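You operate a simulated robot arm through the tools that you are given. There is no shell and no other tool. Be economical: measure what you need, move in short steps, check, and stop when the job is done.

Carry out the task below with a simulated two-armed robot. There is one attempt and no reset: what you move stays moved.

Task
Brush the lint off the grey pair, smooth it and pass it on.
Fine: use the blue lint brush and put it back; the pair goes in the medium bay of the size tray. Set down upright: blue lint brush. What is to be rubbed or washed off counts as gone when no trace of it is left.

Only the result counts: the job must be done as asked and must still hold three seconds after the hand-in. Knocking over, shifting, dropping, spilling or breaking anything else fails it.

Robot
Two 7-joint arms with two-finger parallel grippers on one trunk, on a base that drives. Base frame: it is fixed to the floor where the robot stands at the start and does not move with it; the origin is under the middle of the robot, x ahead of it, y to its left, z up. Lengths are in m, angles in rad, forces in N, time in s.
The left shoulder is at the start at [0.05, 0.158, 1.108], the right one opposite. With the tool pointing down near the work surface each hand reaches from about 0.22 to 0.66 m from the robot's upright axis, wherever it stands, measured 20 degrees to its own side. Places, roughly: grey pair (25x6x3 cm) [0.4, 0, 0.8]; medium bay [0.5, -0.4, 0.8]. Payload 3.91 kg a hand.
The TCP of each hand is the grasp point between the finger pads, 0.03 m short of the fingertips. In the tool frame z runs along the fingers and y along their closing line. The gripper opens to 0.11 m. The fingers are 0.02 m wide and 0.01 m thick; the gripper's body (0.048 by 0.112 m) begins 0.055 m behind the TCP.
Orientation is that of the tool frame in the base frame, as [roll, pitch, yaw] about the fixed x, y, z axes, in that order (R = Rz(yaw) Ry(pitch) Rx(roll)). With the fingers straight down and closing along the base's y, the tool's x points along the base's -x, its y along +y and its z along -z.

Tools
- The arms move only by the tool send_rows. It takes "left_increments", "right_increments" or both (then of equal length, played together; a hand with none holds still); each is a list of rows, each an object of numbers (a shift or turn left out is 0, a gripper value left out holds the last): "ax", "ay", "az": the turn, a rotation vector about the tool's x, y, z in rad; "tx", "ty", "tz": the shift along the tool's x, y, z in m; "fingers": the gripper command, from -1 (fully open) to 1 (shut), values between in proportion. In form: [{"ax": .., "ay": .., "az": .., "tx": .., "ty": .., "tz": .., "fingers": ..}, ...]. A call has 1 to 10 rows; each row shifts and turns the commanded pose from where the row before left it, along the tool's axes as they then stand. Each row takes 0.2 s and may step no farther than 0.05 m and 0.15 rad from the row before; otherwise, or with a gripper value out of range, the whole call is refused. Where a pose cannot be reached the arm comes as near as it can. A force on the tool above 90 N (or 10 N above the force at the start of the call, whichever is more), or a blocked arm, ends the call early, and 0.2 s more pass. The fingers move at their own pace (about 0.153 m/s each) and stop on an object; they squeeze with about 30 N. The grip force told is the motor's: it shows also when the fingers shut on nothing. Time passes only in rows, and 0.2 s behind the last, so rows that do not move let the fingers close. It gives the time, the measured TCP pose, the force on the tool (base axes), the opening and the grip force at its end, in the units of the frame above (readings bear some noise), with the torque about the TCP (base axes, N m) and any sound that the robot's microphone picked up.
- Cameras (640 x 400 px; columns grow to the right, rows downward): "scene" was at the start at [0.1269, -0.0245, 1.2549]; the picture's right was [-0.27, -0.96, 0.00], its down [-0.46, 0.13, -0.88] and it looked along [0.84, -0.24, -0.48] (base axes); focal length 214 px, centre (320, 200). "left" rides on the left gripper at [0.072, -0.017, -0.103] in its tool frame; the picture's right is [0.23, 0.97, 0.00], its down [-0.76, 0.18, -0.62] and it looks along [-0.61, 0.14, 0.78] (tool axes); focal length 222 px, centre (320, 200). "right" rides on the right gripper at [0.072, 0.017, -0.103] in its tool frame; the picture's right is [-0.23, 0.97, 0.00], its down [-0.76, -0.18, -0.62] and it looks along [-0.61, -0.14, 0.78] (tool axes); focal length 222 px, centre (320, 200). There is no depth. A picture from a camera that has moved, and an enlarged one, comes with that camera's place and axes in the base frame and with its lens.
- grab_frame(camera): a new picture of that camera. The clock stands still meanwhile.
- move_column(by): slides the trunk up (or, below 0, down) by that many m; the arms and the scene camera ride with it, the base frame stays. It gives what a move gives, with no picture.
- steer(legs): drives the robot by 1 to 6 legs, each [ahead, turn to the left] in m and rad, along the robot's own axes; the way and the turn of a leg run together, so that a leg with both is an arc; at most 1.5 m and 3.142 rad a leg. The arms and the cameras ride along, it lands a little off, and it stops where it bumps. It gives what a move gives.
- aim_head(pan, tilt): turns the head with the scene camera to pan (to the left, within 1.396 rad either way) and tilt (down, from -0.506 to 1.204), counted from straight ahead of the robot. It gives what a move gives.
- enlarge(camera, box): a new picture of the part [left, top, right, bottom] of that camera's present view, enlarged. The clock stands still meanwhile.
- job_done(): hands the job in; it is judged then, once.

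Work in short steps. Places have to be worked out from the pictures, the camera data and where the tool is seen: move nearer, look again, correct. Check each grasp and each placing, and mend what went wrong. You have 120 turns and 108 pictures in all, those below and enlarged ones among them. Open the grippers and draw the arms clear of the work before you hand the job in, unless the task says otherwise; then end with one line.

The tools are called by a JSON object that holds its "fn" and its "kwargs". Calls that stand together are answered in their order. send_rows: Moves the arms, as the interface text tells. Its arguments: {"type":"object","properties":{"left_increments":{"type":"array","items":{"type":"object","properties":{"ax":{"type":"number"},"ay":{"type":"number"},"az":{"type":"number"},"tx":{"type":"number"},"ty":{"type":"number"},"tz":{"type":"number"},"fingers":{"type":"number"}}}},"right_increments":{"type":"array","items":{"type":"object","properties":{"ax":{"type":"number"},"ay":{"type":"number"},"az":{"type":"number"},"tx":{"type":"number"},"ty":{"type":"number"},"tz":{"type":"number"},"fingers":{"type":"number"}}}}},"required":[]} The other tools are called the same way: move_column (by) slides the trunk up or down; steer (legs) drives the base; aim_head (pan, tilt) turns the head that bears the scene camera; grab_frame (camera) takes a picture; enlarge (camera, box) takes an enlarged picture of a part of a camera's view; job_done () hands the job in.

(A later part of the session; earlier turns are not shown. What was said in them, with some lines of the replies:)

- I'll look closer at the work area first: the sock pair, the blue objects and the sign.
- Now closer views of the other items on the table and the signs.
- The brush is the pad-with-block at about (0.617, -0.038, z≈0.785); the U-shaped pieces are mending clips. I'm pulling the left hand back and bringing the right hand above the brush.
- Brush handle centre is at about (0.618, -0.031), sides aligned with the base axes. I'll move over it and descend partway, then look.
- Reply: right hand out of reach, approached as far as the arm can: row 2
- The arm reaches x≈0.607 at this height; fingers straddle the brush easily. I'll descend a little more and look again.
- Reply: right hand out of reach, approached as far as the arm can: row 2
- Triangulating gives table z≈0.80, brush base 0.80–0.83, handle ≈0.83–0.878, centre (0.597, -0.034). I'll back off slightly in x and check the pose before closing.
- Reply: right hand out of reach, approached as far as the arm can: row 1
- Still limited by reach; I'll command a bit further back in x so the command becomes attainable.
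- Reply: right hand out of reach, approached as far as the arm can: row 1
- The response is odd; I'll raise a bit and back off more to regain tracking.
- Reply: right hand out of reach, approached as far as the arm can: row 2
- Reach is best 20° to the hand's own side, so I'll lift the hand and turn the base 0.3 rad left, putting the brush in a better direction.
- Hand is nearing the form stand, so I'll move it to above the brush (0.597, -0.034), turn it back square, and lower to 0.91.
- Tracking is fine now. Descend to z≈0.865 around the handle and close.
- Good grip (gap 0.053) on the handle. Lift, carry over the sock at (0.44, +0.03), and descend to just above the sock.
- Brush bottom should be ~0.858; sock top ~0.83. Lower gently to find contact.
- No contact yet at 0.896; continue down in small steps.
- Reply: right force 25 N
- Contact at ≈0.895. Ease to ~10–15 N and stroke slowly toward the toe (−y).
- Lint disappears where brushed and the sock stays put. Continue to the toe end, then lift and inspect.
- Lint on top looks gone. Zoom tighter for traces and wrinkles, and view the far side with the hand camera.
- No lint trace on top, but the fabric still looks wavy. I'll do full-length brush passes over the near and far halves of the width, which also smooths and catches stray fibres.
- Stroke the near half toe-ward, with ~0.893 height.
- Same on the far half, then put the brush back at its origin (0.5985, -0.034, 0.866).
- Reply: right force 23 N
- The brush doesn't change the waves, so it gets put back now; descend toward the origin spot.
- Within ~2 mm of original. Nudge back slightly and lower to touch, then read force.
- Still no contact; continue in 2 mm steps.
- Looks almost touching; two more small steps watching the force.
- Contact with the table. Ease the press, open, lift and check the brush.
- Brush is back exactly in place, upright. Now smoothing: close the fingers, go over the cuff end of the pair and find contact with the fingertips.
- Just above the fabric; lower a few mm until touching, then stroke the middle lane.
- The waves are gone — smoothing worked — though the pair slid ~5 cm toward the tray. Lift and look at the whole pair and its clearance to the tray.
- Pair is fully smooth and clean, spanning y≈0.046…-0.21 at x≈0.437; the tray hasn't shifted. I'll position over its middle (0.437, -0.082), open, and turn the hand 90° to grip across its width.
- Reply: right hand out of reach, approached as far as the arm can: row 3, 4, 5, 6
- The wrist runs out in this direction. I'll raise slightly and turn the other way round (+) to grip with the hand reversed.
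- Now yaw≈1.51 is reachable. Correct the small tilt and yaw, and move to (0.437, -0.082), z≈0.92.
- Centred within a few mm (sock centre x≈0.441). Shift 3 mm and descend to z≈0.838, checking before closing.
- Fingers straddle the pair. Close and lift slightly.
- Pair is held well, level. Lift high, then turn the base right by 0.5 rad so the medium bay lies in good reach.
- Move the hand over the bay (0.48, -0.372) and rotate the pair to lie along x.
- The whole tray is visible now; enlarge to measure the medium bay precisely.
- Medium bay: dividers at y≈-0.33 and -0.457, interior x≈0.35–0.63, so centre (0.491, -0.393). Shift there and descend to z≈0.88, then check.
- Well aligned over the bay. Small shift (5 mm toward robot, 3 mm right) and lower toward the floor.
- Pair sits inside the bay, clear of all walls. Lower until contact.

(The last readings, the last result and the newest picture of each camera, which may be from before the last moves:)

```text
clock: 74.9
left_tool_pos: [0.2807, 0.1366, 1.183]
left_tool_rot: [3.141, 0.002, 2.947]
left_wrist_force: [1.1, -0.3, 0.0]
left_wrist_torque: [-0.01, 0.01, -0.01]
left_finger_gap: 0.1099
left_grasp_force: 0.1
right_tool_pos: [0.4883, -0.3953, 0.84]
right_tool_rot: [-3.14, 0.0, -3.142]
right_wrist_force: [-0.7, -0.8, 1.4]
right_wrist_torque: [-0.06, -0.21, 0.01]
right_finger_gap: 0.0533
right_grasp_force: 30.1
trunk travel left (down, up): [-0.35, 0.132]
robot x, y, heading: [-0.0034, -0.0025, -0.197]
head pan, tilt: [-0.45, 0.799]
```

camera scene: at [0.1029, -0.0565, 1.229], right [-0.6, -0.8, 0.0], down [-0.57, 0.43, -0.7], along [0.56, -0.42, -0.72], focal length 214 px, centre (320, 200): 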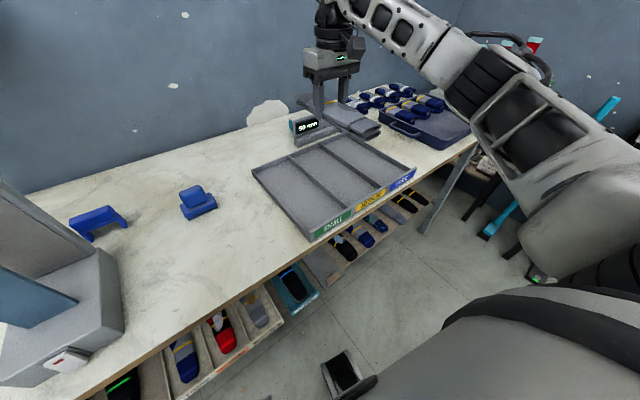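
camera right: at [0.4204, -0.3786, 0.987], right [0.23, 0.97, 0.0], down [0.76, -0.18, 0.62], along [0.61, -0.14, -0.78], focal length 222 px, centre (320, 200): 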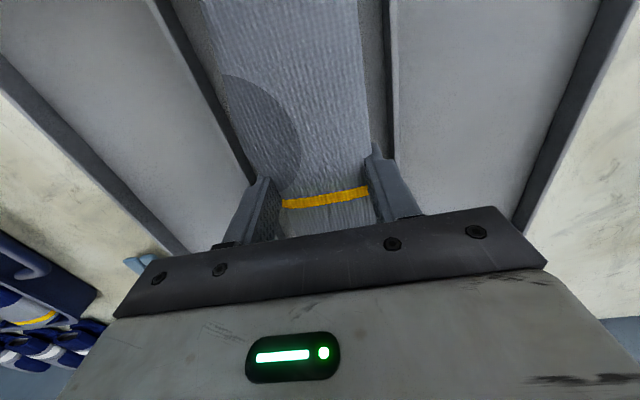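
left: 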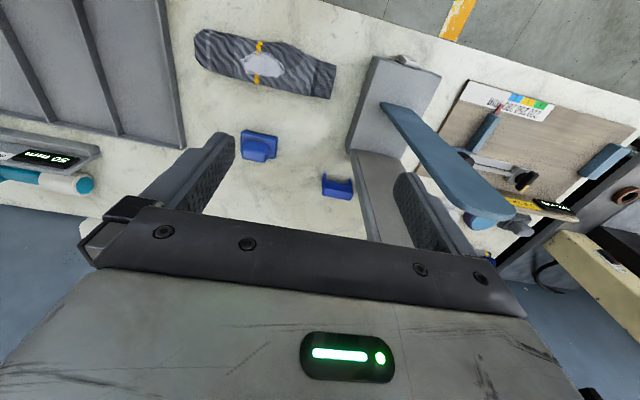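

Contact begins at 0.840. Open partially (to stay off the dividers), raise straight up and inspect.

{"fn": "send_rows", "kwargs": {"right_increments": [{"tz": 0.001}, {"fingers": -0.4}, {"fingers": -0.4}, {"fingers": -0.4}, {"tz": -0.03}, {"tz": -0.04}, {"tz": -0.04}, {"tz": -0.04}, {"tz": -0.04, "fingers": -1}, {}]}}

{"fn": "send_rows", "kwargs": {"right_increments": [{"tx": 0.04}, {"tx": 0.04}, {"tx": 0.04}, {"tx": 0.04}, {"tx": 0.04}, {}]}}

{"fn": "enlarge", "kwargs": {"camera": "scene", "box": [240, 100, 430, 250]}}

{"fn": "grab_frame", "kwargs": {"camera": "scene"}}

```text
clock: 77.1
left_tool_pos: [0.2806, 0.1364, 1.1832]
left_tool_rot: [3.142, 0.0, 2.945]
left_wrist_force: [0.6, 0.1, -0.1]
left_wrist_torque: [0.01, -0.02, 0.0]
left_finger_gap: 0.11
left_grasp_force: 0.0
right_tool_pos: [0.4902, -0.3956, 1.0249]
right_tool_rot: [-3.141, -0.002, 3.141]
right_wrist_force: [0.2, 0.0, 0.4]
right_wrist_torque: [-0.01, -0.07, -0.01]
right_finger_gap: 0.11
right_grasp_force: 0.0
trunk travel left (down, up): [-0.35, 0.132]
robot x, y, heading: [-0.0027, 0.0009, -0.201]
head pan, tilt: [-0.45, 0.799]
```

```text
clock: 78.5
left_tool_pos: [0.2802, 0.137, 1.1837]
left_tool_rot: [3.141, -0.001, 2.946]
left_wrist_force: [-0.1, -0.5, 0.0]
left_wrist_torque: [0.0, 0.02, 0.02]
left_finger_gap: 0.1101
left_grasp_force: 0.0
right_tool_pos: [0.2865, -0.3957, 1.0277]
right_tool_rot: [-3.141, -0.002, 3.141]
right_wrist_force: [-0.2, 0.4, 0.6]
right_wrist_torque: [0.0, -0.01, -0.02]
right_finger_gap: 0.1098
right_grasp_force: 0.1
trunk travel left (down, up): [-0.35, 0.132]
robot x, y, heading: [-0.0005, -0.0022, -0.195]
head pan, tilt: [-0.45, 0.799]
```

```text
2.67 times, centred on (335, 175) of scene
camera zoom: at [0.1029, -0.0564, 1.229], right [-0.6, -0.8, 0.0], down [-0.57, 0.43, -0.7], along [0.56, -0.42, -0.72], focal length 572 px, centre (280, 267)
```

zoom: 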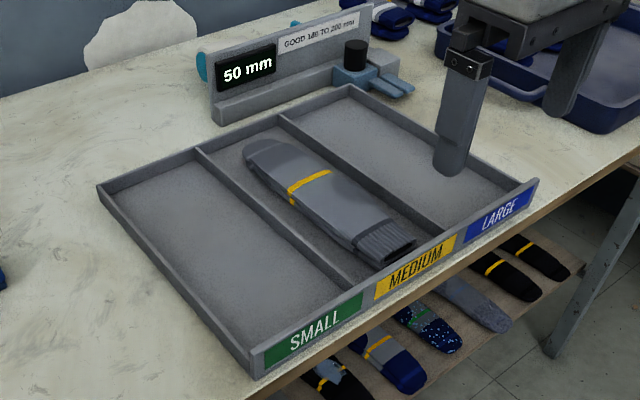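

```text
54 pictures are left
camera scene: at [0.1029, -0.0564, 1.229], right [-0.6, -0.8, 0.0], down [-0.57, 0.43, -0.7], along [0.56, -0.42, -0.72], focal length 214 px, centre (320, 200)
```

scene: 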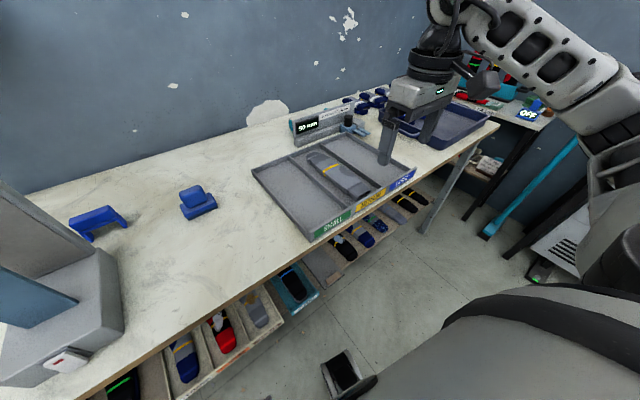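

Pair lies smooth in the medium bay, tray unmoved, brush upright. One last close look for lint traces.

{"fn": "enlarge", "kwargs": {"camera": "scene", "box": [305, 140, 385, 200]}}

{"fn": "grab_frame", "kwargs": {"camera": "right"}}

```text
6.67 times, centred on (345, 170) of scene
camera zoom: at [0.1029, -0.0564, 1.229], right [-0.6, -0.8, 0.0], down [-0.57, 0.43, -0.7], along [0.56, -0.42, -0.72], focal length 1430 px, centre (153, 400)
```

zoom: 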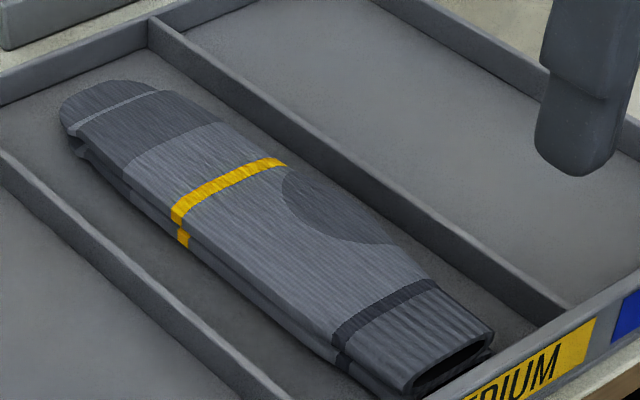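

```text
52 pictures are left
camera right: at [0.2132, -0.3789, 1.1316], right [0.23, 0.97, 0.0], down [0.76, -0.18, 0.62], along [0.61, -0.14, -0.78], focal length 222 px, centre (320, 200)
```

right: 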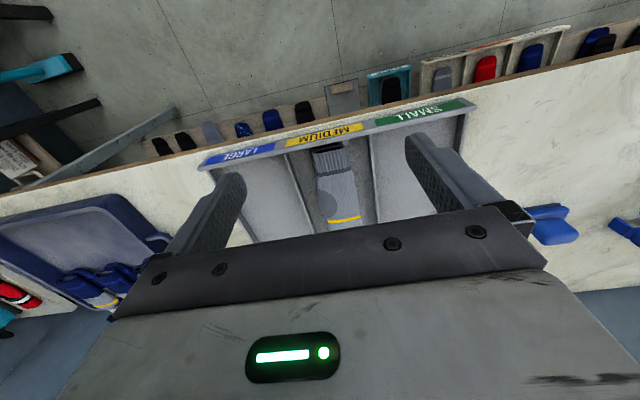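

Clean, smooth, placed; both grippers open and clear. Handing in.

{"fn": "job_done", "kwargs": {}}

```text
The job is handed in.
```

The grey pair is brushed, smoothed and lying in the medium bay, with no lint visible in the last close-up, though I did not see its underside; the blue lint brush is back upright in its place.
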